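You operate a simulated robot arm through the tools that you are given. There is no shell and no other tool. Be economical: measure what you need, move in short steps, check, and stop when the job is done.

Carry out the task below with a simulated two-armed robot. There is one attempt and no reset: what you move stays moved.

## Task
Switch the open breaker off, pull its cover, then work the bare handle on and off.
Fine: hold the white carrier for each pull and throw; the cover goes in the yellow rework bin.

Only the result counts: the job must be done as asked and must still hold three seconds after the hand-in. Knocking over, shifting, dropping, spilling or breaking anything else fails it. A push-on lid holds only when it is set on centred and level and pressed home; a screw cap is set on level and turned clockwise until tight.

## Robot
Two 6-joint arms with two-finger parallel grippers on one trunk, on a base that drives. Base frame: it is fixed to the floor where the robot stands at the start and does not move with it; the origin is under the middle of the robot, x ahead of it, y to its left, z up; the surface under the hand at the start is at about z = 850. Units: mm, degrees, N and s.
The left shoulder is at the start at [60, 187, 1197], the right one opposite. With the tool pointing down near the work surface each hand reaches from about 180 to 620 mm from the robot's upright axis, wherever it stands, measured 20 degrees to its own side. Places, roughly: handle of the blue-carrier breaker [500, -300, 900]; handle of the green-carrier breaker [700, 200, 900]; handle of the open orange-carrier breaker [500, 100, 400]; handle of the yellow-carrier breaker [500, -300, 400]; inside of the yellow rework bin [500, 500, 900]; open breaker on the white carrier (31x9x8 cm) [500, 100, 900]; yellow rework bin (15x18x8 cm) [500, 500, 900]. Payload 1.57 kg a hand.
Tool frame (each hand has its own): the origin (TCP) lies between the finger pads and is the grasp point; the fingertips stand 30 mm ahead of it; z points along the fingers, y is the line along which they close. The gripper opens to 110 mm. The fingers are 24 mm wide and 12 mm thick; the gripper's body (48 by 112 mm) begins 78 mm behind the TCP.
Orientation is that of the tool frame in the base frame, as a unit quaternion [x, y, z, w]. With the fingers straight down and closing along the base's y, the tool's x points along the base's -x, its y along +y and its z along -z.

## Interface
- The arms move only by the tool step_arm. It takes "left_increments", "right_increments" or both (then of equal length, played together; a hand with none holds still); each is a list of rows, each an object of numbers (a shift or turn left out is 0, a gripper value left out holds the last): "x", "y", "z": the shift along the base's x, y, z in mm; "rx", "ry", "rz": the turn, a rotation vector about the base's x, y, z in degrees; "grip": the gripper command, from -1 (fully open) to 1 (shut), values between in proportion. In form: [{"x": .., "y": .., "z": .., "rx": .., "ry": .., "rz": .., "grip": ..}, ...]. A call has 1 to 12 rows; each row shifts and turns the commanded pose from where the row before left it. A row lasts 0.2 s, in which the tool goes at most 50 mm and 8.6 degrees; a call with a longer step from one row to the next is refused whole, and so is a gripper value outside its range. A pose out of reach is approached as far as the arm can. The call stops where the force on the tool passes 40 N (or 10 N more than at its start, if that is more) or the arm is blocked; 0.2 s more then pass. The fingers move at their own pace (about 153 mm/s each) and stop on an object; they squeeze with about 40 N. The grip force told is the motor's: it shows also when the fingers shut on nothing. Time passes only in rows, and 0.2 s behind the last, so rows that do not move let the fingers close. The reply holds the time, the measured pose of the TCP, the force on the tool along the base axes, the opening and the grip force, in the units named above and with some noise, with the torque about the TCP (base axes, N m) and any sound that the robot's microphone picked up.
- Cameras (640 x 400 px; columns grow to the right, rows downward): "scene" is now at [11.9, -9.3, 1731.3]; the picture's right is [-0.12, -0.99, 0.00], its down [-0.81, 0.10, -0.58] and it looks along [0.58, -0.07, -0.82] (base axes); focal length 256 px, centre (320, 200). "left" rides on the left gripper at [70, -16, -141] in its tool frame; the picture's right is [0.23, 0.97, 0.00], its down [-0.86, 0.20, -0.48] and it looks along [-0.47, 0.11, 0.88] (tool axes); focal length 222 px, centre (320, 200). "right" rides on the right gripper at [70, 16, -141] in its tool frame; the picture's right is [-0.23, 0.97, 0.00], its down [-0.86, -0.20, -0.48] and it looks along [-0.47, -0.11, 0.88] (tool axes); focal length 222 px, centre (320, 200).
- grab_frame(camera): a new picture of that camera. No time passes.
- move_column(by): slides the trunk up (or, below 0, down) by that many mm; the arms and the scene camera ride with it, the base frame stays. It gives what a move gives, with no picture.
- base_move(legs): drives the robot by 1 to 6 legs, each [ahead, left, turn to the left] in mm, mm and degrees, along the robot's own axes; the way and the turn of a leg run together, so that a leg with both is an arc; at most 1500 mm and 180 degrees a leg. The arms and the cameras ride along, it lands a little off, and it stops where it bumps. It gives what a move gives.
- turn_head(pan, tilt): turns the head with the scene camera to pan (to the left, within 86 degrees either way) and tilt (down, from -29 to 69), counted from straight ahead of the robot. It gives what a move gives.
- point_at(camera, pixels): there is no depth. For up to 12 entries [column, row, z] of the newest picture of that camera ("zoom" is the newest enlarged one), the place [x, y] in the base frame at which the ray of that pixel passes the height z, good to about 3 mm. No time passes.
- enlarge(camera, box): a new picture of the part [left, top, right, bottom] of that camera's present view, enlarged. No time passes.
- sign_off(): hands the job in; it is judged then, once.

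Work in short steps. Measure before you move; look again where a grasp or a placing could have gone wrong, and mend it. You have 80 turns and 78 pictures in all, those below and enlarged ones among them. Open the grippers and draw the arms clear of the work before you hand the job in, unless the task says otherwise; then end with one line.

The tools are called after "Request:" as a command line: name --argument value ..., lists and objects as JSON in quotes. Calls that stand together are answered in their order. step_arm: Moves the arms, as the interface text tells. Its arguments: {"type":"object","properties":{"left_increments":{"type":"array","items":{"type":"object","properties":{"x":{"type":"number"},"y":{"type":"number"},"z":{"type":"number"},"rx":{"type":"number"},"ry":{"type":"number"},"rz":{"type":"number"},"grip":{"type":"number"}}}},"right_increments":{"type":"array","items":{"type":"object","properties":{"x":{"type":"number"},"y":{"type":"number"},"z":{"type":"number"},"rx":{"type":"number"},"ry":{"type":"number"},"rz":{"type":"number"},"grip":{"type":"number"}}}}},"required":[]} The other tools are called the same way: move_column (by) slides the trunk up or down; base_move (legs) drives the base; turn_head (pan, tilt) turns the head that bears the scene camera; grab_frame (camera) takes a picture; point_at (camera, pixels) gives the place at which the rays of pixels pass given heights; enlarge (camera, box) takes an enlarged picture of a part of a camera's view; sign_off () hands the job in.

At the start:

```text
time_s: 0.0
left_position: [405.2, 319.9, 1286.3]
left_tcp_rot: [-0.001, 1.0, 0.001, -0.001]
left_force: [-0.4, -0.8, 0.0]
left_torque: [-0.01, 0.02, -0.01]
left_grip_width: 109.9
left_finger_force: 0.1
right_position: [466.7, -45.2, 1186.9]
right_tcp_rot: [-0.001, 1.0, 0.0, -0.001]
right_force: [0.0, -0.3, 0.6]
right_torque: [0.03, -0.01, 0.01]
right_grip_width: 109.9
right_finger_force: 0.1
trunk travel left (down, up): [-825.0, 165.0]
robot x, y, heading: [-3.0, 0.8, -0.2]
head pan, tilt: [-6.8, 54.6]
```

scene: 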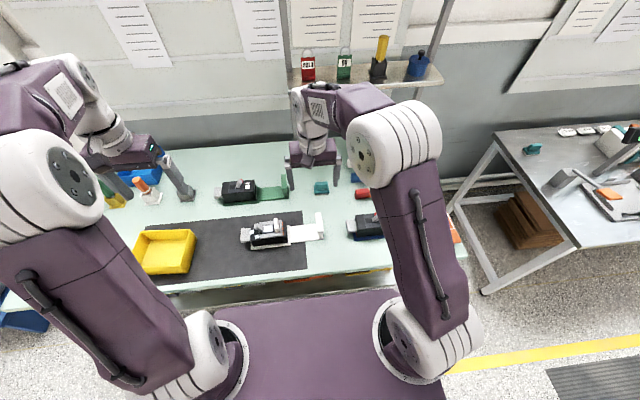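
right: 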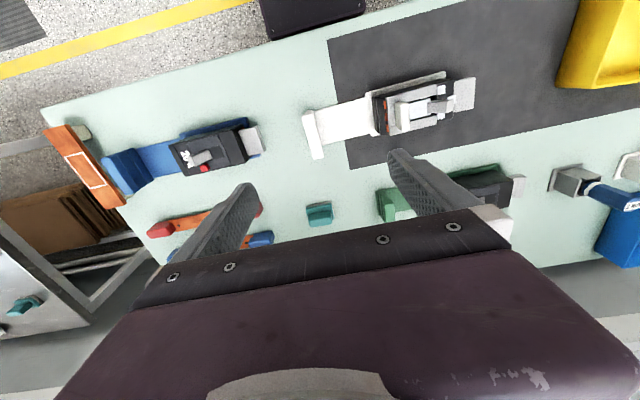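
left: 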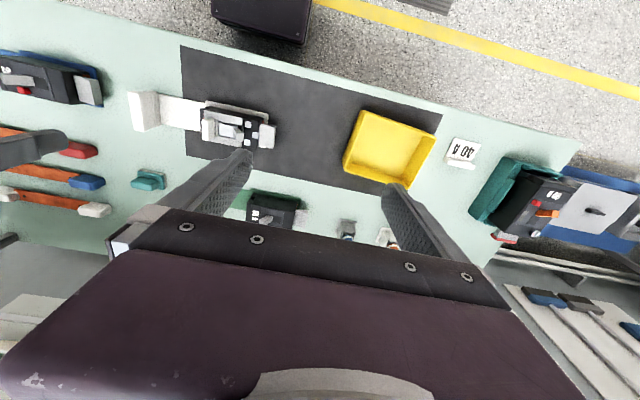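

The white-carrier breaker shows at about (268,235) in the scene picture. I enlarge it from several cameras before moving.

Request:
enlarge --camera "scene" --box '[225, 200, 337, 270]'

Request:
enlarge --camera "right" --box '[290, 50, 490, 175]'

Request:
enlarge --camera "left" --box '[120, 75, 290, 181]'

```text
5.71 times, centred on (281, 235) of scene
```

zoom: 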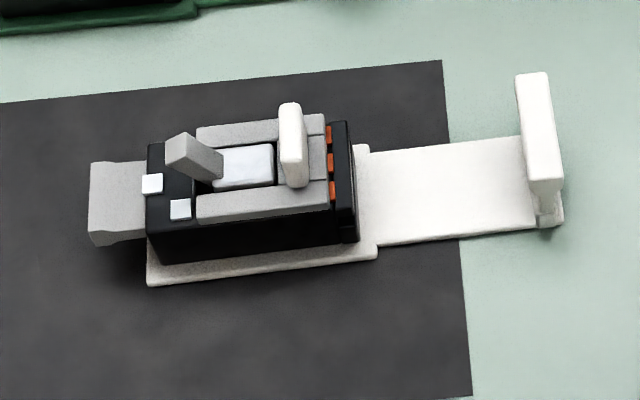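

```text
3.20 times, centred on (390, 112) of right
```

zoom: 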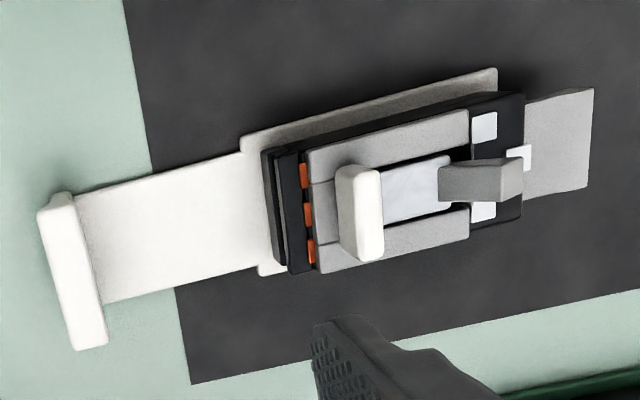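

```text
3.76 times, centred on (205, 128) of left
```

zoom: 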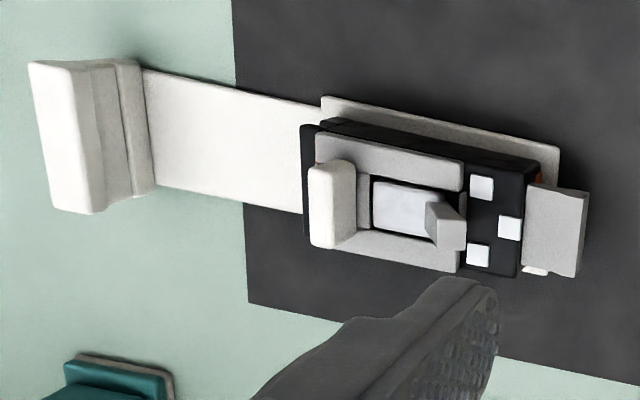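

I want closer views to read the handle and the carrier grip, so I bring both hands back and lower so their cameras look at the breaker.

Request:
step_arm --left_increments '[{"x": -5, "y": -40, "z": -30}, {"x": -5, "y": -40, "z": -30}, {"x": -5, "y": -40, "z": -30}, {"x": -5, "y": -20, "z": -30}]' --right_increments '[{"x": -25, "y": -30, "z": -10}, {"x": -25, "y": -30, "z": -10}, {"x": -25, "y": -20, "z": -10}, {"x": -25, "y": -10, "z": -5}]'

Request:
grab_frame --camera "left"

Request:
grab_frame --camera "right"

```text
refused: row 1 steps farther than a row can; nothing moved
```

```text
71 pictures are left
```

left: 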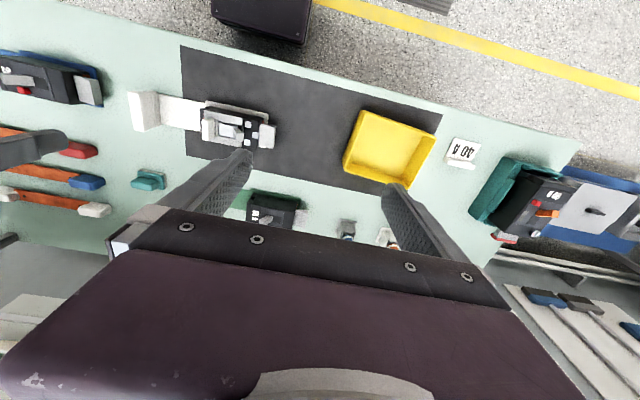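

```text
70 pictures are left
```

right: 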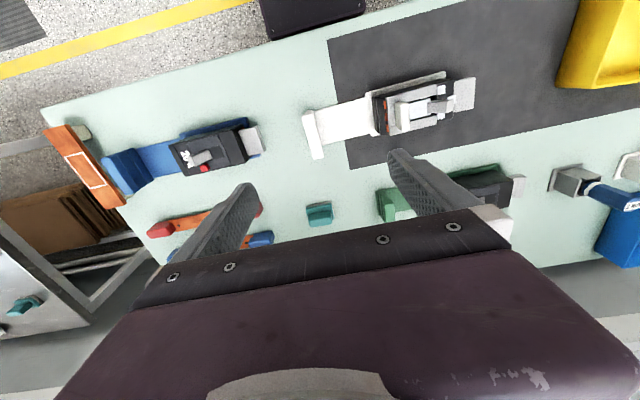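

The step was refused for being over 50 mm in a row; I split it finer.

Request:
step_arm --left_increments '[{"x": -4, "y": -28, "z": -24}, {"x": -4, "y": -28, "z": -24}, {"x": -4, "y": -28, "z": -24}, {"x": -4, "y": -28, "z": -24}, {"x": -4, "y": -28, "z": -24}]' --right_increments '[{"x": -25, "y": -28, "z": -8}, {"x": -25, "y": -28, "z": -8}, {"x": -25, "y": -20, "z": -8}, {"x": -25, "y": -20, "z": -8}, {}]'

Request:
grab_frame --camera "left"

Request:
grab_frame --camera "right"

```text
time_s: 1.2
left_position: [384.2, 179.5, 1167.3]
left_tcp_rot: [0.0, 1.0, 0.0, 0.0]
left_force: [-0.7, 0.8, -0.2]
left_torque: [-0.02, 0.0, -0.03]
left_grip_width: 109.9
left_finger_force: 0.1
right_position: [365.4, -140.8, 1153.7]
right_tcp_rot: [0.0, 1.0, 0.0, 0.0]
right_force: [0.1, 0.2, -0.5]
right_torque: [0.03, 0.0, -0.02]
right_grip_width: 109.9
right_finger_force: 0.1
trunk travel left (down, up): [-825.0, 165.0]
robot x, y, heading: [0.5, 2.8, 0.4]
head pan, tilt: [-6.8, 54.6]
```

```text
69 pictures are left
```

left: 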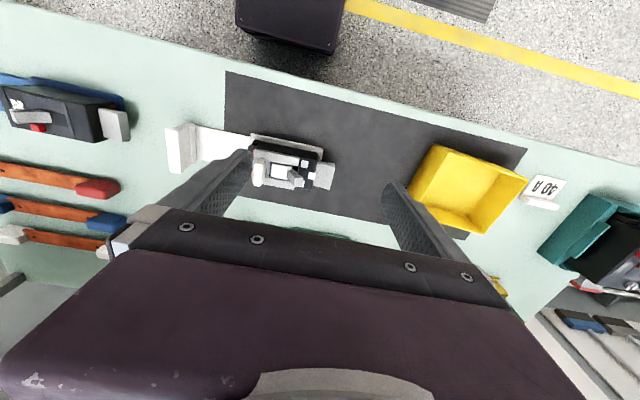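

```text
68 pictures are left
```

right: 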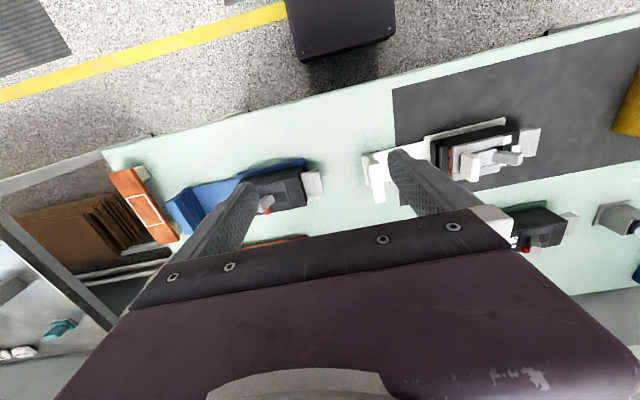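

The breaker sits at about (285,170) in the left picture and (470,155) in the right one. I enlarge both and the free scene view.

Request:
enlarge --camera "left" --box '[160, 110, 352, 230]'

Request:
enlarge --camera "scene" --box '[225, 200, 337, 270]'

Request:
enlarge --camera "right" --box '[350, 100, 558, 230]'

```text
3.33 times, centred on (256, 170) of left
```

zoom: 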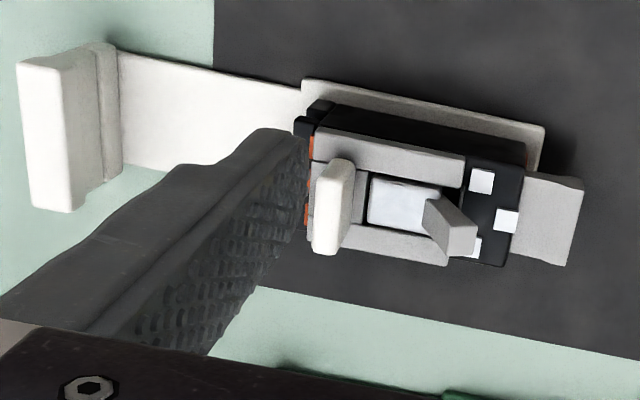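

```text
5.71 times, centred on (281, 235) of scene
```

zoom: 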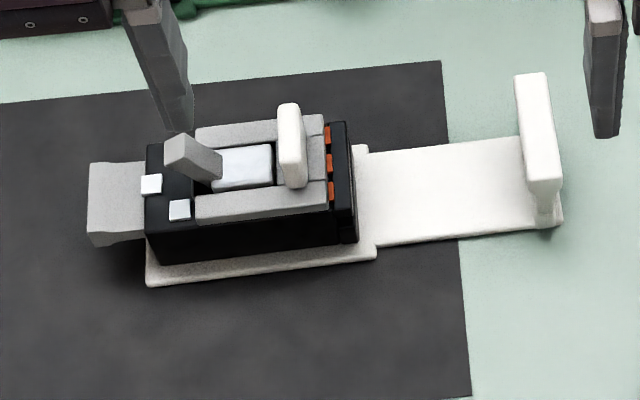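

```text
3.08 times, centred on (454, 165) of right
```

zoom: 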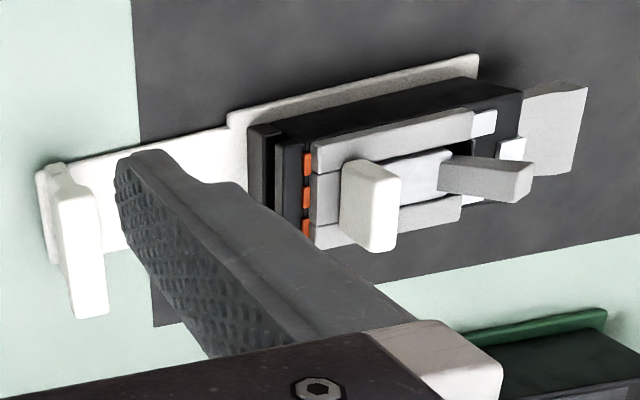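

I query the carrier's upright end plate (pixels from the enlarged pictures) at two heights in two cameras, to find its true height and place by intersection.

Request:
point_at --camera "scene" --pixels '[[315.5, 213.1, 900], [320.9, 212.6, 900], [317.4, 232.4, 900], [323.4, 231.5, 900], [315.5, 213.1, 940], [323.4, 231.5, 940], [275.5, 218, 900], [275.5, 218, 940], [277, 232, 900], [277, 232, 940], [255, 224, 900], [255, 224, 940]]'

Request:
point_at --camera "right" --pixels '[[368.9, 165, 900], [381.9, 161.8, 900], [384.8, 201.4, 900], [374.5, 203.3, 900], [368.9, 165, 940], [384.8, 201.4, 940], [476, 166, 900], [476, 166, 940], [478, 190, 900], [478, 190, 940], [523, 171, 900], [523, 171, 940]]'

Request:
point_at --camera "left" --pixels '[[165, 129.5, 900], [178, 128.6, 900], [181.5, 173.6, 900], [169.5, 171.5, 900], [165, 129.5, 940], [181.5, 173.6, 940], [261, 163, 900], [261, 163, 940], [255, 185, 900], [255, 185, 940], [398, 240, 900], [398, 240, 940]]'

```text
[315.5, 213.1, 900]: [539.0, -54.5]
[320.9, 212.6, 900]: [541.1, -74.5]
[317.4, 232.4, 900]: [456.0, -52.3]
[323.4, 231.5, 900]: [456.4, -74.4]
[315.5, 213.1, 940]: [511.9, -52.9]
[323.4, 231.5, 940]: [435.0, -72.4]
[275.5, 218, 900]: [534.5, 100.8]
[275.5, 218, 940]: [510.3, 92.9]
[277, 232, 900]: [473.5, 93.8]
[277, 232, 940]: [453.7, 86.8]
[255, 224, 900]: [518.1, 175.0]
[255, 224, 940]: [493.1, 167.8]
```

```text
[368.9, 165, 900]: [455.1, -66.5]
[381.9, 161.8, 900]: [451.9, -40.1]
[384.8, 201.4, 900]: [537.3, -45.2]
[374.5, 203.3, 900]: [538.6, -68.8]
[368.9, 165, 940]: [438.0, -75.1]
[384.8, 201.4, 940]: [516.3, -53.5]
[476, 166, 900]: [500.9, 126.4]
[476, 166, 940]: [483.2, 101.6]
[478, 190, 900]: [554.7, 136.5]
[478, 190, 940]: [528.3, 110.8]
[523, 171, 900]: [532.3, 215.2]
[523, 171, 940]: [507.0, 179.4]
```

```text
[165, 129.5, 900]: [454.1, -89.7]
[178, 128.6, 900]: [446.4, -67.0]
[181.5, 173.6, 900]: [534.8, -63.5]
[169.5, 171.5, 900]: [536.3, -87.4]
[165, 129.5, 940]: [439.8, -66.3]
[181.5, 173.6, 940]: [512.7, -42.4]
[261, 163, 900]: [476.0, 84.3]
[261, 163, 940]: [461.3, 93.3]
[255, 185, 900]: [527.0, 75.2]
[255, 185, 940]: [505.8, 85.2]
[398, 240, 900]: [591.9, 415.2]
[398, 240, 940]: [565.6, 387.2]
```

From the intersections, the end plate's top is at about z 928, spanning x 440–522 and y −51 to −74. The cover's white tab is near x 482, y 92. I send the right hand over the plate with about 70 mm of opening, stopping above it.

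Request:
step_arm --right_increments '[{"x": 30, "y": 20, "z": -20, "grip": -0.27}, {"x": 30, "y": 20, "z": -20}, {"x": 30, "y": 20, "z": -20}, {"x": 25, "y": 19, "z": -20}, {"z": -40}, {"z": -30}, {}]'

Request:
enlarge --camera "scene" --box '[225, 180, 385, 280]'

Request:
grab_frame --camera "right"

```text
time_s: 2.8
left_position: [384.2, 179.8, 1166.9]
left_tcp_rot: [0.0, 1.0, 0.0, 0.0]
left_force: [0.4, 0.6, 0.2]
left_torque: [0.0, 0.02, 0.0]
left_grip_width: 110.0
left_finger_force: 0.1
right_position: [480.0, -61.9, 1003.6]
right_tcp_rot: [0.0, 1.0, 0.0, 0.0]
right_force: [-0.5, -0.3, -0.8]
right_torque: [0.03, -0.03, -0.01]
right_grip_width: 69.6
right_finger_force: 0.0
trunk travel left (down, up): [-825.0, 165.0]
robot x, y, heading: [-1.6, -1.8, -0.2]
head pan, tilt: [-6.8, 54.6]
```

```text
4.00 times, centred on (305, 230) of scene
```

zoom: 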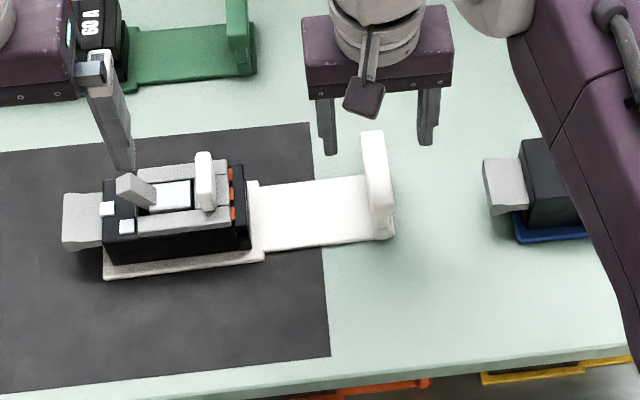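

```text
63 pictures are left
```

right: 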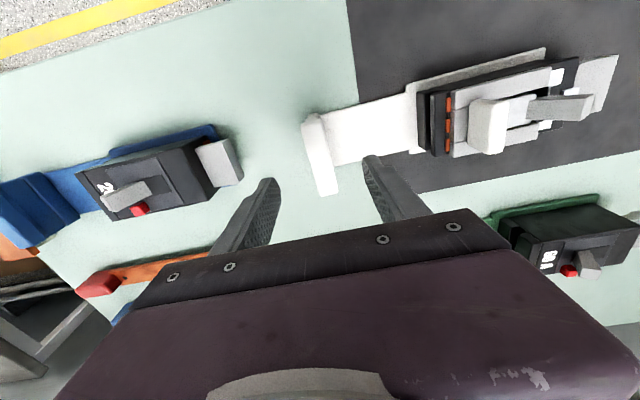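

The hand is above the plate. I check the plate's corners at (303,119), (324,114), (338,190), (318,195) at its top height.

Request:
point_at --camera "right" --pixels '[[303, 119, 928], [324, 114, 928], [338, 190, 928], [318, 195, 928]]'

```text
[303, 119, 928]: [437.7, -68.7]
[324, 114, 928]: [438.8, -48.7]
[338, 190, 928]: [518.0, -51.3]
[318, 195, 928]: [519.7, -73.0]
```

The plate centre is at (478, −60.5), turned about −2.4°. I align, lower to z 903 and close.

Request:
step_arm --right_increments '[{"x": -2, "y": 1, "z": -35, "rz": -2.4}, {"z": -35}, {"z": -30}, {}, {"grip": 0.2}, {"grip": 0.5}, {"grip": 1}, {}, {}]'

Request:
enlarge --camera "scene" --box '[225, 180, 385, 280]'

```text
time_s: 4.8
left_position: [383.5, 180.1, 1168.1]
left_tcp_rot: [0.0, 1.0, 0.0, 0.0]
left_force: [-0.2, 0.5, 0.8]
left_torque: [-0.02, -0.03, 0.0]
left_grip_width: 109.9
left_finger_force: 0.0
right_position: [479.3, -60.3, 905.8]
right_tcp_rot: [0.021, 1.0, 0.0, 0.0]
right_force: [-2.3, -0.3, -0.3]
right_torque: [0.09, -0.12, 0.4]
right_grip_width: 21.7
right_finger_force: 34.8
trunk travel left (down, up): [-825.0, 165.0]
robot x, y, heading: [0.5, -1.2, 0.1]
head pan, tilt: [-6.8, 54.6]
```

```text
4.00 times, centred on (305, 230) of scene
```

zoom: 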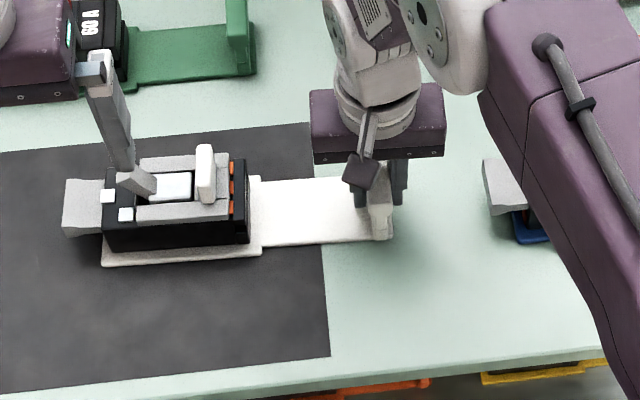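

The carrier is held (21.7 mm, 35 N). I bring the left hand lower and back, fingers closing, to look at the handle closely.

Request:
step_arm --left_increments '[{"x": -10, "y": 0, "z": -30, "grip": 1}, {"x": -5, "y": 0, "z": -40}, {"x": -5, "z": -35}, {}]'

Request:
grab_frame --camera "left"

Request:
enlarge --camera "scene" --box '[235, 205, 299, 245]'

```text
time_s: 5.8
left_position: [365.4, 181.1, 1062.6]
left_tcp_rot: [0.0, 1.0, -0.001, 0.0]
left_force: [0.3, 0.8, 0.8]
left_torque: [0.0, -0.03, 0.02]
left_grip_width: 0.1
left_finger_force: 21.3
right_position: [478.9, -60.6, 905.5]
right_tcp_rot: [0.021, 1.0, -0.001, 0.0]
right_force: [-1.4, -0.1, -0.7]
right_torque: [-0.01, -0.07, 0.44]
right_grip_width: 21.8
right_finger_force: 34.6
trunk travel left (down, up): [-825.0, 165.0]
robot x, y, heading: [-2.5, -2.8, -0.1]
head pan, tilt: [-6.8, 54.6]
```

```text
61 pictures are left
```

left: 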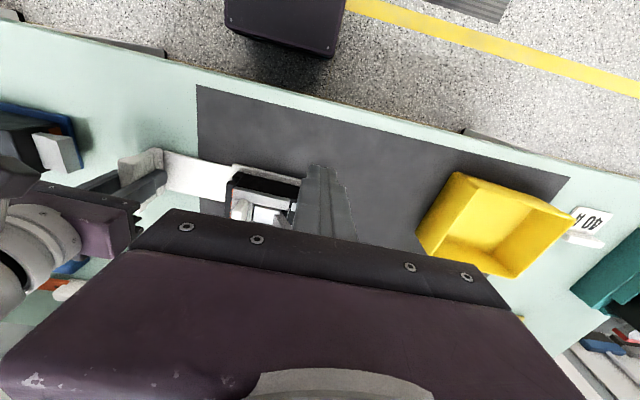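

```text
10.00 times, centred on (267, 225) of scene
```

zoom: 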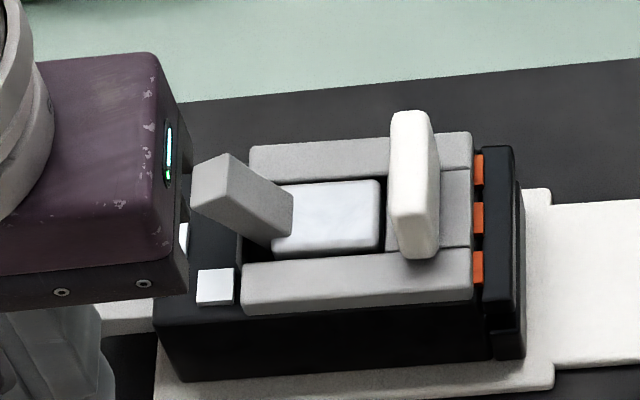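

The fingers hide the handle from this spot; I move the left hand forward and to the left so its camera looks down beside the fingers.

Request:
step_arm --left_increments '[{"x": 35, "y": 10}, {"x": 35, "y": 15}, {"x": 35, "y": 15}, {}]'

Request:
grab_frame --camera "left"

Request:
enlarge --camera "scene" --box '[235, 205, 299, 245]'

```text
time_s: 6.8
left_position: [469.5, 220.5, 1063.2]
left_tcp_rot: [0.0, 1.0, -0.001, 0.001]
left_force: [0.1, -0.3, 0.1]
left_torque: [0.01, -0.03, -0.01]
left_grip_width: 0.2
left_finger_force: 21.4
right_position: [479.5, -60.9, 905.4]
right_tcp_rot: [0.022, 1.0, -0.001, 0.0]
right_force: [0.0, -0.5, 0.3]
right_torque: [0.11, 0.2, 0.08]
right_grip_width: 21.8
right_finger_force: 34.9
trunk travel left (down, up): [-825.0, 165.0]
robot x, y, heading: [0.7, 1.3, 0.2]
head pan, tilt: [-6.8, 54.6]
```

```text
59 pictures are left
```

left: 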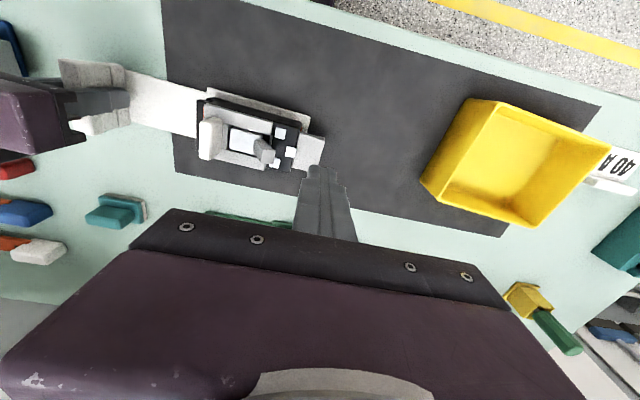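

```text
10.00 times, centred on (267, 225) of scene
```

zoom: 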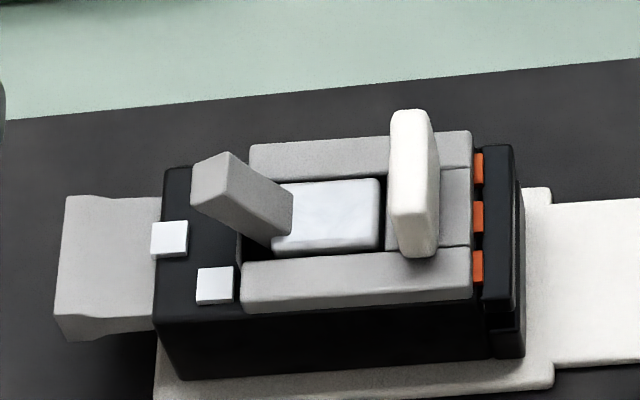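

I enlarge the left view to pin the handle tip and tab.

Request:
enlarge --camera "left" --box '[186, 80, 346, 180]'

```text
4.00 times, centred on (266, 130) of left
```

zoom: 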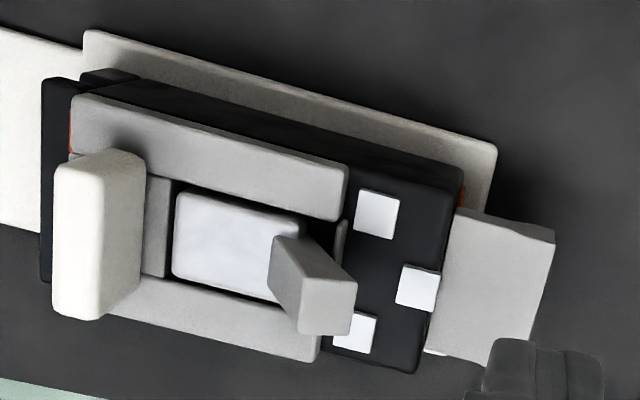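

Now intersect the rays for the tip (left zoom (329,308)), the tab top (78,240), and the yellow bin's rim and floor.

Request:
point_at --camera "left" --pixels '[[268.3, 157, 920], [268.3, 157, 960], [205.5, 140, 920], [205.5, 140, 960], [421, 180, 920], [468, 100, 920], [608, 145, 920], [527, 226, 920], [445, 182, 855], [478, 175, 855], [578, 182, 855], [240, 145, 920]]'

Request:
point_at --camera "scene" --pixels '[[256.2, 223.3, 920], [256.2, 223.3, 960], [276.3, 221.5, 920], [276.3, 221.5, 960], [270, 222.5, 920], [244, 221, 880]]'

```text
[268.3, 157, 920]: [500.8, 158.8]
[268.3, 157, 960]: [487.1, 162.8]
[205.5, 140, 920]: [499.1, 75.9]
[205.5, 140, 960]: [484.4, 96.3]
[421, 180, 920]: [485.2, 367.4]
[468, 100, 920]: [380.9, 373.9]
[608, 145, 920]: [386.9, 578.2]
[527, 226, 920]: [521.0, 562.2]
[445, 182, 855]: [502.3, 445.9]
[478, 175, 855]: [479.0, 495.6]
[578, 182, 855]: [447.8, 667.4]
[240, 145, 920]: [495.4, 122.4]
```

```text
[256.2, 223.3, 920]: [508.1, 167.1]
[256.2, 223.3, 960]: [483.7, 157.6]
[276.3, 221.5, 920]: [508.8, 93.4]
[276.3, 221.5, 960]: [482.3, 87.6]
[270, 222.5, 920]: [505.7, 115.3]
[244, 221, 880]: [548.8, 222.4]
```

The tip is at about (493, 161, 945) and the tab top at (490, 90, 947). I check the cover bar's top height by its near +y corner in both cameras.

Request:
point_at --camera "left" --pixels '[[273, 121.3, 900], [273, 121.3, 940], [297, 137, 880], [297, 137, 920]]'

Request:
point_at --camera "scene" --pixels '[[259.3, 231.5, 900], [259.3, 231.5, 940], [251.5, 235.5, 880], [251.5, 235.5, 920]]'

```text
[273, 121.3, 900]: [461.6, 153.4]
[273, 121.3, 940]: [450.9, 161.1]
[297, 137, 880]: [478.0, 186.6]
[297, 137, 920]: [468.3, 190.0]
```

```text
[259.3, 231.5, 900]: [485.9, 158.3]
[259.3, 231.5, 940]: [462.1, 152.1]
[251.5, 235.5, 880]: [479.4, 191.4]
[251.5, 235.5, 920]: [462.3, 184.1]
```

Cover top is about z 915–920, so fingertips at 928 clear everything but the handle. I place the closed left fingers on the +y side of the handle at y 200.

Request:
step_arm --left_increments '[{"x": 12, "y": -10, "z": -30}, {"x": 12, "y": -10, "z": -30}, {"z": -30}, {"z": -15}, {}]'

Request:
enlarge --camera "scene" --box '[219, 190, 315, 250]'

Request:
enlarge --camera "left" --box '[160, 80, 416, 240]'

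```text
time_s: 8.0
left_position: [494.0, 199.5, 955.0]
left_tcp_rot: [0.0, 1.0, 0.0, 0.0]
left_force: [0.1, 0.7, 0.4]
left_torque: [-0.01, 0.01, 0.0]
left_grip_width: 0.0
left_finger_force: 21.5
right_position: [480.0, -60.9, 906.2]
right_tcp_rot: [0.021, 1.0, 0.0, 0.0]
right_force: [0.6, -0.5, -0.9]
right_torque: [0.02, -0.01, 0.26]
right_grip_width: 21.8
right_finger_force: 34.5
trunk travel left (down, up): [-825.0, 165.0]
robot x, y, heading: [2.1, -2.2, 0.2]
head pan, tilt: [-6.8, 54.6]
```

```text
6.67 times, centred on (267, 220) of scene
```

zoom: 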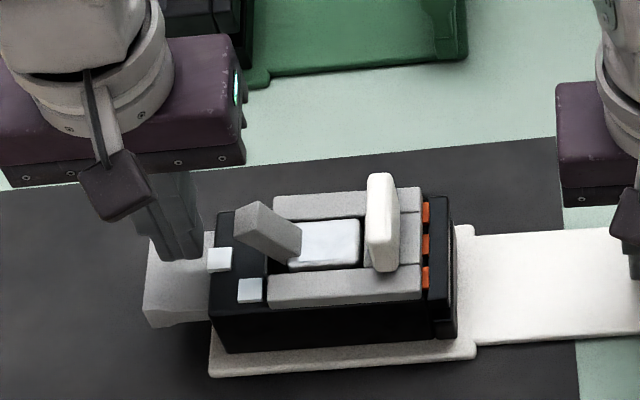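

```text
2.50 times, centred on (288, 160) of left
```

zoom: 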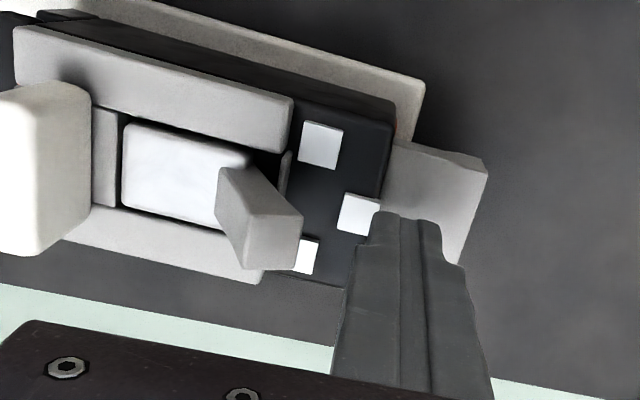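

Fingers stand level with the handle on its +y side. I push toward −y in small steps.

Request:
step_arm --left_increments '[{"y": -8}, {"y": -8}, {"y": -8}, {"y": -8}, {"y": -8}, {"y": -8}]'

Request:
enlarge --camera "scene" --box '[219, 190, 315, 250]'

```text
time_s: 9.4
left_position: [493.6, 151.2, 956.6]
left_tcp_rot: [0.001, 1.0, 0.001, 0.0]
left_force: [0.2, 0.7, 0.1]
left_torque: [-0.02, -0.01, 0.01]
left_grip_width: 0.0
left_finger_force: 21.0
right_position: [478.2, -62.1, 905.2]
right_tcp_rot: [0.019, 1.0, 0.001, 0.0]
right_force: [-1.8, -2.9, 0.4]
right_torque: [0.18, 0.08, 0.32]
right_grip_width: 21.6
right_finger_force: 34.6
trunk travel left (down, up): [-825.0, 165.0]
robot x, y, heading: [3.2, 1.5, -0.0]
head pan, tilt: [-6.8, 54.6]
```

```text
6.67 times, centred on (267, 220) of scene
```

zoom: 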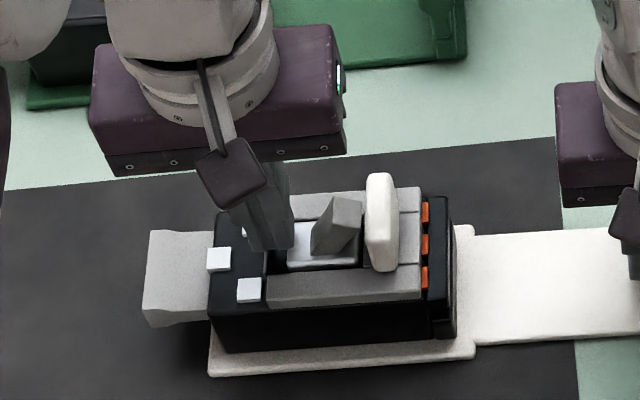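

The handle snapped over and now leans toward −y. I follow a bit further to make sure it's at its end, then back off and look.

Request:
step_arm --left_increments '[{"y": -6}, {"y": -6}, {"y": -4}]'

Request:
enlarge --camera "scene" --box '[219, 190, 315, 250]'

```text
time_s: 10.2
left_position: [493.3, 138.8, 957.0]
left_tcp_rot: [0.0, 1.0, 0.001, 0.0]
left_force: [0.8, 33.8, 4.0]
left_torque: [1.0, 0.04, -0.31]
left_grip_width: 0.3
left_finger_force: 20.6
right_position: [478.3, -61.9, 905.2]
right_tcp_rot: [0.021, 1.0, -0.001, -0.001]
right_force: [-0.3, -29.8, -0.3]
right_torque: [0.55, -0.66, 0.02]
right_grip_width: 21.4
right_finger_force: 34.7
trunk travel left (down, up): [-825.0, 165.0]
robot x, y, heading: [-2.9, 0.8, -0.1]
head pan, tilt: [-6.8, 54.6]
```

```text
6.67 times, centred on (267, 220) of scene
```

zoom: 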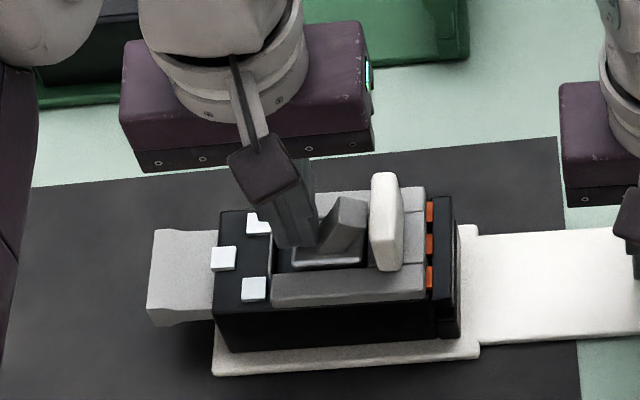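

The handle hit its end stop (34 N), carried by the right hand (−30 N). I back off and rise to look at the gap between handle and tab.

Request:
step_arm --left_increments '[{"y": 12}, {"y": 20, "z": 30}, {"y": 20, "z": 40}, {"z": 35}, {}]'

Request:
enlarge --camera "scene" --box '[235, 205, 299, 245]'

Request:
enlarge --camera "left" --box '[176, 70, 368, 190]'

```text
time_s: 11.4
left_position: [493.8, 188.8, 1061.4]
left_tcp_rot: [0.0, 1.0, 0.0, -0.001]
left_force: [0.5, 0.3, 0.5]
left_torque: [-0.02, 0.0, 0.03]
left_grip_width: 0.3
left_finger_force: 21.1
right_position: [478.8, -61.7, 905.5]
right_tcp_rot: [0.021, 1.0, 0.0, 0.0]
right_force: [-0.7, 2.0, 0.1]
right_torque: [0.06, 0.19, 0.09]
right_grip_width: 21.8
right_finger_force: 35.2
trunk travel left (down, up): [-825.0, 165.0]
robot x, y, heading: [2.6, -1.6, -0.0]
head pan, tilt: [-6.8, 54.6]
```

```text
10.00 times, centred on (267, 225) of scene
```

zoom: 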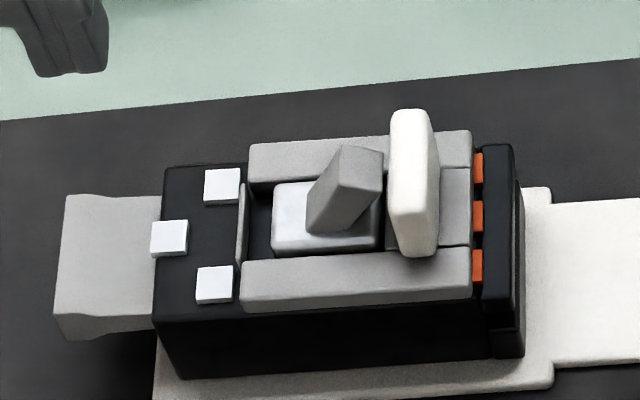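

```text
3.33 times, centred on (272, 130) of left
```

zoom: 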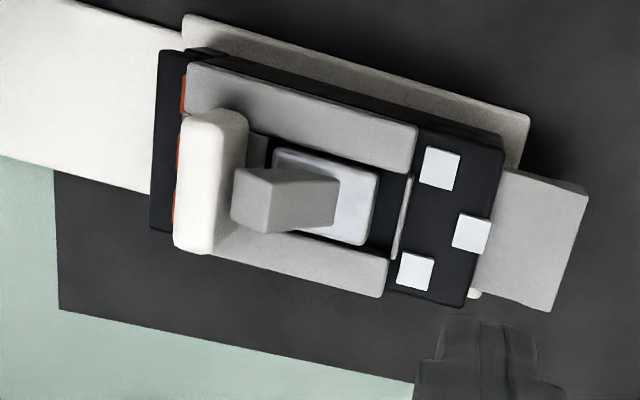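

The handle leans close to the tab, so I'll grip the tab across its long side (along x) with the hand turned 90°. First I measure the tab's ends.

Request:
point_at --camera "left" --pixels '[[233, 144.5, 947], [239, 105.4, 947], [230, 120, 947]]'

Request:
point_at --camera "scene" --pixels '[[275.8, 216.2, 947], [276.8, 230, 947], [276.3, 222, 947]]'

Request:
step_arm --left_increments '[{"rz": 8.2, "grip": -1}, {"rz": 8.2}, {"rz": 8.2}, {"rz": 8.2}, {"rz": 8.2}, {"rz": 8.2}, {"rz": 8.2}, {"rz": 8.2}, {"rz": 8.2}, {"rz": 8.2}, {"rz": 6}, {}]'

```text
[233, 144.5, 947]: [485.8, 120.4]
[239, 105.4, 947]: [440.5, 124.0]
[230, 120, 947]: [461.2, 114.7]
```

```text
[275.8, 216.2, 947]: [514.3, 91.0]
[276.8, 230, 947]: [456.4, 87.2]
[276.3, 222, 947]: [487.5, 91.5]
```

```text
time_s: 14.0
left_position: [493.8, 186.9, 1061.3]
left_tcp_rot: [-0.695, 0.719, 0.0, 0.0]
left_force: [1.2, -0.3, -0.4]
left_torque: [-0.01, 0.04, -0.01]
left_grip_width: 109.8
left_finger_force: 0.1
right_position: [478.8, -61.3, 905.4]
right_tcp_rot: [0.021, 1.0, 0.0, 0.0]
right_force: [0.2, 2.0, -0.8]
right_torque: [-0.09, -0.13, 0.13]
right_grip_width: 22.1
right_finger_force: 34.3
trunk travel left (down, up): [-825.0, 165.0]
robot x, y, heading: [3.6, 1.2, 0.0]
head pan, tilt: [-6.8, 54.6]
```

The hand is turned (88°, matching the carrier's −2° skew). Tab ends are at x 457–514, y about 90 (the left numbers refer to the older picture and agree once shifted). I move over the tab with 80 mm opening and stop above.

Request:
step_arm --left_increments '[{"x": -2, "y": -32, "grip": -0.45}, {"x": -3, "y": -32}, {"x": -3, "y": -33}, {"z": -30}, {"z": -30}, {}]'

Request:
grab_frame --camera "left"

Request:
enlarge --camera "scene" --box '[219, 190, 315, 250]'

```text
time_s: 15.4
left_position: [486.8, 90.7, 1002.2]
left_tcp_rot: [-0.695, 0.719, 0.0, 0.0]
left_force: [0.6, 0.4, 0.5]
left_torque: [-0.01, -0.02, -0.02]
left_grip_width: 79.7
left_finger_force: 0.1
right_position: [479.3, -61.7, 905.1]
right_tcp_rot: [0.021, 1.0, 0.001, 0.0]
right_force: [-0.5, -1.5, 1.0]
right_torque: [-0.06, -0.11, 0.08]
right_grip_width: 21.7
right_finger_force: 34.7
trunk travel left (down, up): [-825.0, 165.0]
robot x, y, heading: [4.0, 0.1, 0.1]
head pan, tilt: [-6.8, 54.6]
```

```text
50 pictures are left
```

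left: 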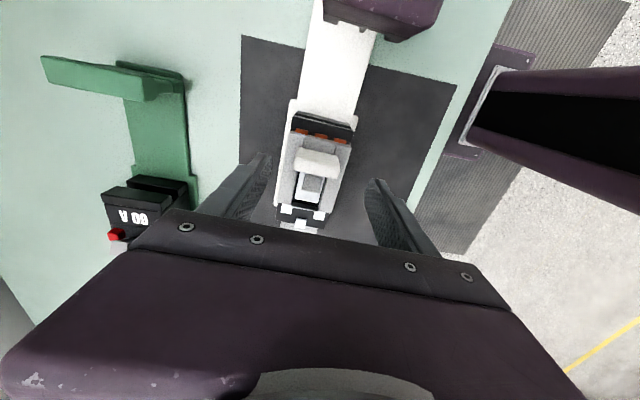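

```text
6.67 times, centred on (267, 220) of scene
```

zoom: 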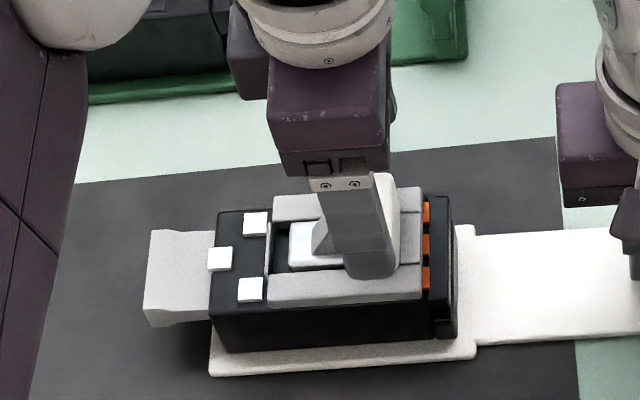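

I verify the tab's top in this picture at (296,157), (340,160) before lowering.

Request:
enlarge --camera "left" --box '[256, 110, 384, 190]'

```text
5.00 times, centred on (320, 150) of left
```

zoom: 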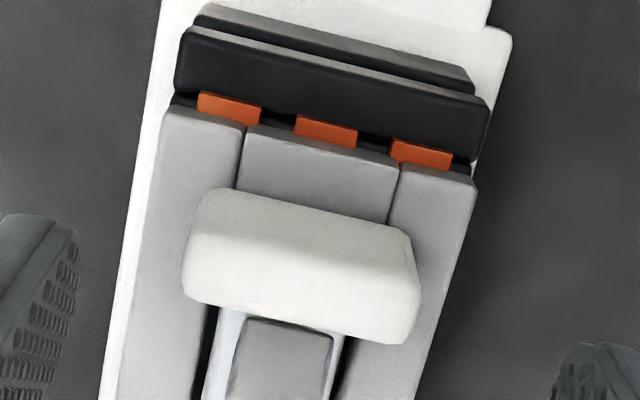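

Request:
point_at --camera "zoom" --pixels '[[183, 265, 947], [420, 305, 947], [303, 285, 947], [190, 230, 947], [190, 300, 947]]'

```text
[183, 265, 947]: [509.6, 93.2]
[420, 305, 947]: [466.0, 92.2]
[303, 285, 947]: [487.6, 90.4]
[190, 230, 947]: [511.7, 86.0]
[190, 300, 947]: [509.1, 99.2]
```

The tab is centred at about (487, 91), right below the TCP. I lower until the fingertips are just above the cover bars (TCP z 956) and close.

Request:
step_arm --left_increments '[{"z": -25}, {"y": 1, "z": -20}, {}, {"grip": 0}, {"grip": 0.5}, {"grip": 1}, {}, {}]'

Request:
enlarge --camera "left" --box '[224, 80, 416, 200]'

```text
time_s: 17.2
left_position: [486.7, 91.7, 957.2]
left_tcp_rot: [-0.695, 0.719, -0.002, 0.001]
left_force: [6.2, 0.6, -0.6]
left_torque: [0.04, -0.26, -0.06]
left_grip_width: 43.3
left_finger_force: 39.6
right_position: [479.2, -63.7, 904.8]
right_tcp_rot: [0.021, 1.0, 0.0, 0.0]
right_force: [-3.5, -2.6, 3.6]
right_torque: [0.03, -0.28, 0.45]
right_grip_width: 21.8
right_finger_force: 35.0
trunk travel left (down, up): [-825.0, 165.0]
robot x, y, heading: [1.1, 2.9, -0.0]
head pan, tilt: [-6.8, 54.6]
heard: snap
```

```text
3.33 times, centred on (320, 140) of left
```

zoom: 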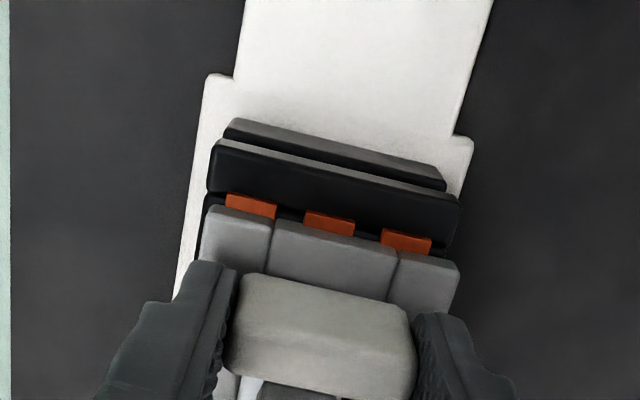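

The tab is gripped (43 mm, 40 N) and a snap was heard. I pull up in small steps and see what the forces say.

Request:
step_arm --left_increments '[{"z": 4}, {"z": 4}, {"z": 4}]'

Request:
enlarge --camera "scene" --box '[219, 190, 315, 250]'

```text
time_s: 18.0
left_position: [485.5, 92.2, 969.8]
left_tcp_rot: [-0.695, 0.719, 0.0, -0.001]
left_force: [-0.5, 0.5, -0.7]
left_torque: [-0.03, 0.02, -0.01]
left_grip_width: 42.9
left_finger_force: 40.1
right_position: [479.4, -61.8, 905.5]
right_tcp_rot: [0.021, 1.0, 0.0, 0.0]
right_force: [-1.7, -1.1, 1.5]
right_torque: [0.01, 0.51, 0.44]
right_grip_width: 21.9
right_finger_force: 35.1
trunk travel left (down, up): [-825.0, 165.0]
robot x, y, heading: [0.8, -0.9, 0.1]
head pan, tilt: [-6.8, 54.6]
```

```text
6.67 times, centred on (267, 220) of scene
```

zoom: 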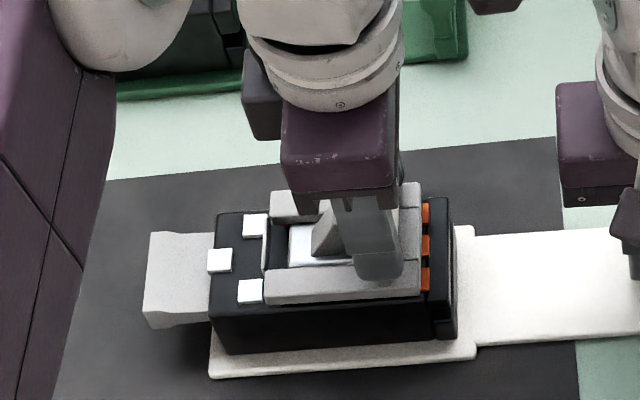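

Force is near zero, so the cover may be free; the bars appear slightly shifted. I lift 20 mm more and check.

Request:
step_arm --left_increments '[{"z": 7}, {"z": 7}, {"z": 7}]'

Request:
enlarge --camera "scene" --box '[219, 190, 315, 250]'

```text
time_s: 18.8
left_position: [485.0, 90.8, 989.6]
left_tcp_rot: [-0.694, 0.72, -0.001, 0.001]
left_force: [0.5, -2.7, -0.6]
left_torque: [-0.18, -0.03, 0.0]
left_grip_width: 42.6
left_finger_force: 39.6
right_position: [477.9, -61.7, 906.7]
right_tcp_rot: [0.021, 1.0, 0.001, 0.0]
right_force: [-2.6, 2.4, 0.1]
right_torque: [0.04, 0.42, 0.39]
right_grip_width: 21.9
right_finger_force: 34.9
trunk travel left (down, up): [-825.0, 165.0]
robot x, y, heading: [-1.2, 1.4, 0.2]
head pan, tilt: [-6.8, 54.6]
```

```text
6.67 times, centred on (267, 220) of scene
```

zoom: 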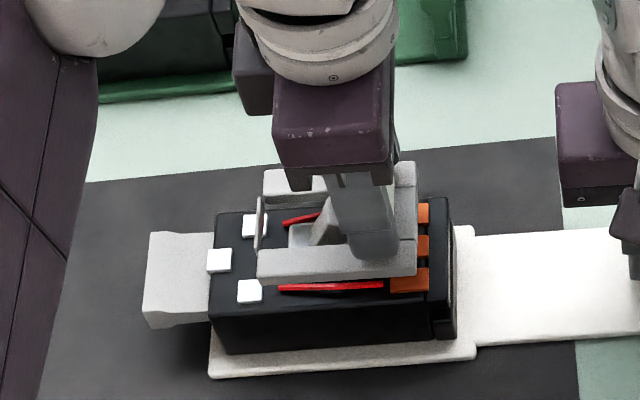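

The cover is coming off straight up (red rails show under it). I keep lifting gently, past the handle's tip.

Request:
step_arm --left_increments '[{"z": 8}, {"z": 8}, {"z": 8}, {"z": 8}, {}]'

Request:
enlarge --camera "scene" --box '[219, 190, 315, 250]'

```text
time_s: 20.0
left_position: [485.6, 91.7, 1021.8]
left_tcp_rot: [-0.695, 0.719, 0.0, 0.0]
left_force: [-0.2, -0.2, -0.5]
left_torque: [-0.03, -0.01, 0.0]
left_grip_width: 42.8
left_finger_force: 40.0
right_position: [477.9, -61.3, 905.8]
right_tcp_rot: [0.02, 1.0, 0.0, 0.0]
right_force: [-1.8, 0.2, 0.4]
right_torque: [0.01, -0.04, 0.41]
right_grip_width: 22.1
right_finger_force: 34.6
trunk travel left (down, up): [-825.0, 165.0]
robot x, y, heading: [1.1, 1.0, -0.2]
head pan, tilt: [-6.8, 54.6]
```

```text
6.67 times, centred on (267, 220) of scene
```

zoom: 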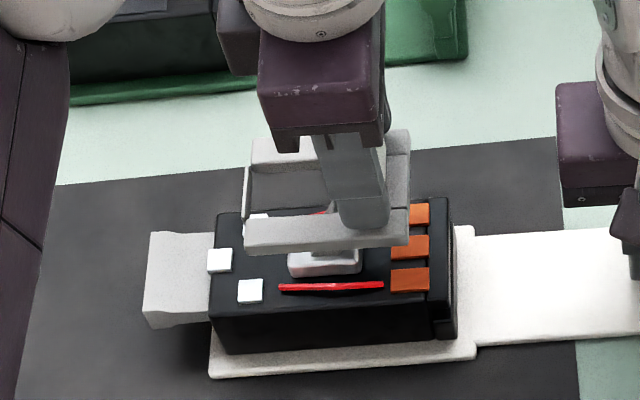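

The cover is clear of the breaker. I raise it and look at the bin with the scene camera.

Request:
step_arm --left_increments '[{"z": 25}, {"z": 25}, {"z": 25}, {}]'

Request:
grab_frame --camera "scene"

```text
time_s: 21.0
left_position: [485.0, 92.1, 1098.7]
left_tcp_rot: [-0.694, 0.72, 0.0, -0.001]
left_force: [0.1, 0.1, 0.1]
left_torque: [-0.01, 0.02, 0.0]
left_grip_width: 42.6
left_finger_force: 40.5
right_position: [479.5, -62.0, 905.4]
right_tcp_rot: [0.021, 1.0, 0.0, 0.0]
right_force: [-0.9, 0.5, 0.2]
right_torque: [-0.01, -0.18, 0.36]
right_grip_width: 21.8
right_finger_force: 35.1
trunk travel left (down, up): [-825.0, 165.0]
robot x, y, heading: [-2.9, 1.8, 0.2]
head pan, tilt: [-6.8, 54.6]
```

```text
43 pictures are left
```

scene: 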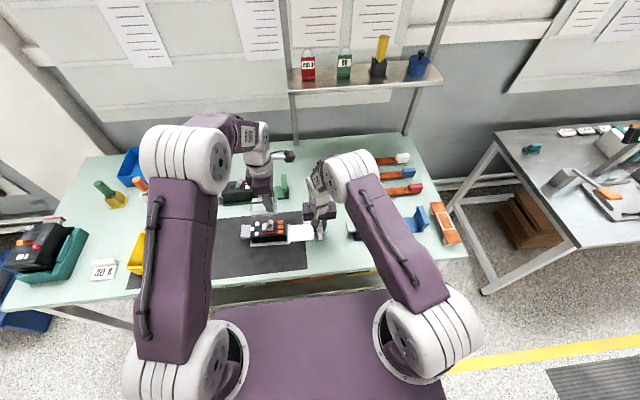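

The arm hides the bin here, but the head has not moved, so I use the first scene picture's bin corners: rim (146,231), (196,229), (187,273), (132,265).

Request:
point_at --camera "scene" --pixels '[[146, 231, 930], [196, 229, 930], [187, 273, 930], [132, 265, 930], [165, 250, 855], [138, 231, 930], [145, 232, 900], [195, 231, 900]]'

```text
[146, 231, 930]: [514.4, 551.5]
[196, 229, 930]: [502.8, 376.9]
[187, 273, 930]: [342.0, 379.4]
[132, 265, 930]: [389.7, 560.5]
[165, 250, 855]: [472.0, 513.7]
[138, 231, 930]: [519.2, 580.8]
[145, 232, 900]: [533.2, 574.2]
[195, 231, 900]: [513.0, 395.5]
```

The bin's centre is about (442, 470), long side along y like the cover. I carry the cover over it at z≈1098.

Request:
step_arm --left_increments '[{"x": -4, "y": 36}, {"x": -4, "y": 36}, {"x": -4, "y": 36}, {"x": -4, "y": 36}, {"x": -4, "y": 36}, {"x": -4, "y": 36}, {"x": -4, "y": 36}, {"x": -4, "y": 36}, {"x": -4, "y": 36}, {"x": -4, "y": 34}, {}]'

Request:
grab_frame --camera "scene"

Request:
grab_frame --camera "left"

```text
time_s: 23.4
left_position: [444.8, 450.2, 1097.7]
left_tcp_rot: [-0.694, 0.719, 0.0, -0.001]
left_force: [-0.1, 0.8, -1.1]
left_torque: [0.0, 0.02, -0.01]
left_grip_width: 42.9
left_finger_force: 40.0
right_position: [480.0, -60.7, 904.9]
right_tcp_rot: [0.022, 1.0, 0.001, 0.0]
right_force: [-2.3, 1.4, -0.2]
right_torque: [0.03, 0.12, 0.16]
right_grip_width: 22.1
right_finger_force: 34.4
trunk travel left (down, up): [-825.0, 165.0]
robot x, y, heading: [0.1, -3.0, -0.1]
head pan, tilt: [-6.8, 54.6]
```

```text
42 pictures are left
```

scene: 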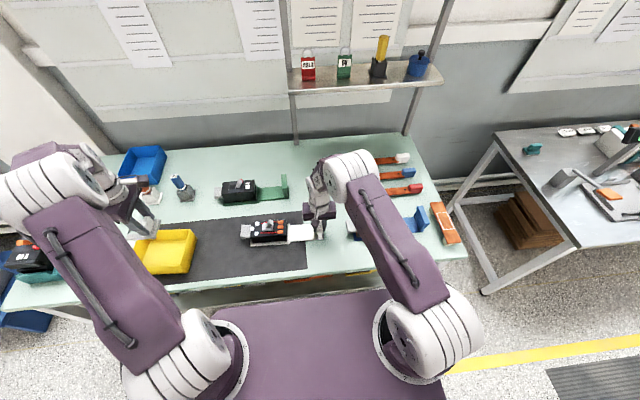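

```text
41 pictures are left
```

left: 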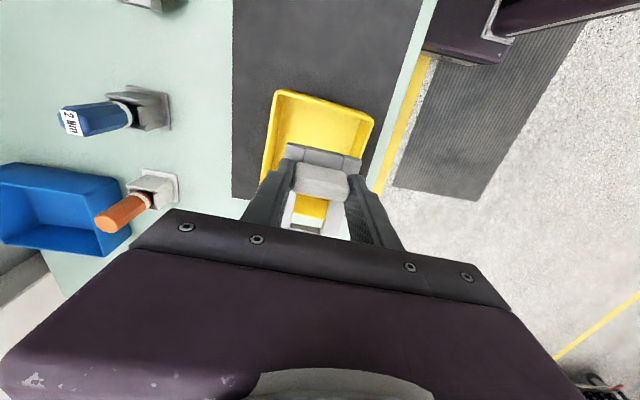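

The bin's −y rim shows at (277,90)–(374,122) with the cover over it; I convert these and the visible side edges.

Request:
point_at --camera "left" --pixels '[[277, 90, 920], [374, 122, 920], [262, 178, 920], [360, 178, 920], [290, 100, 858], [362, 125, 858]]'

Request:
enlarge --camera "scene" --box '[95, 200, 223, 280]'

```text
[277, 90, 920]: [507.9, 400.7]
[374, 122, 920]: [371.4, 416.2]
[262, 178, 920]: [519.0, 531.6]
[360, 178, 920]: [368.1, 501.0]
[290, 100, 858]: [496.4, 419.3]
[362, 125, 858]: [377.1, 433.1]
```

```text
5.00 times, centred on (159, 240) of scene
```

zoom: 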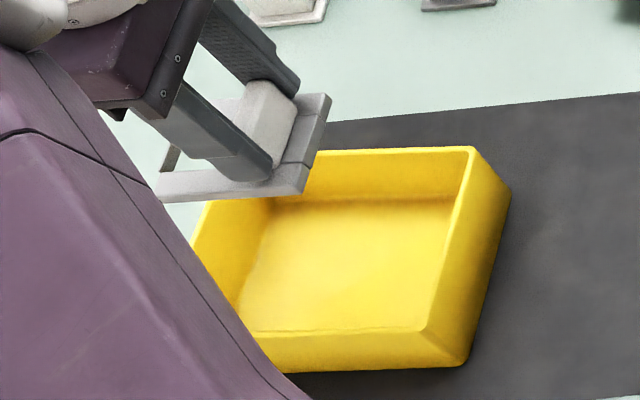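

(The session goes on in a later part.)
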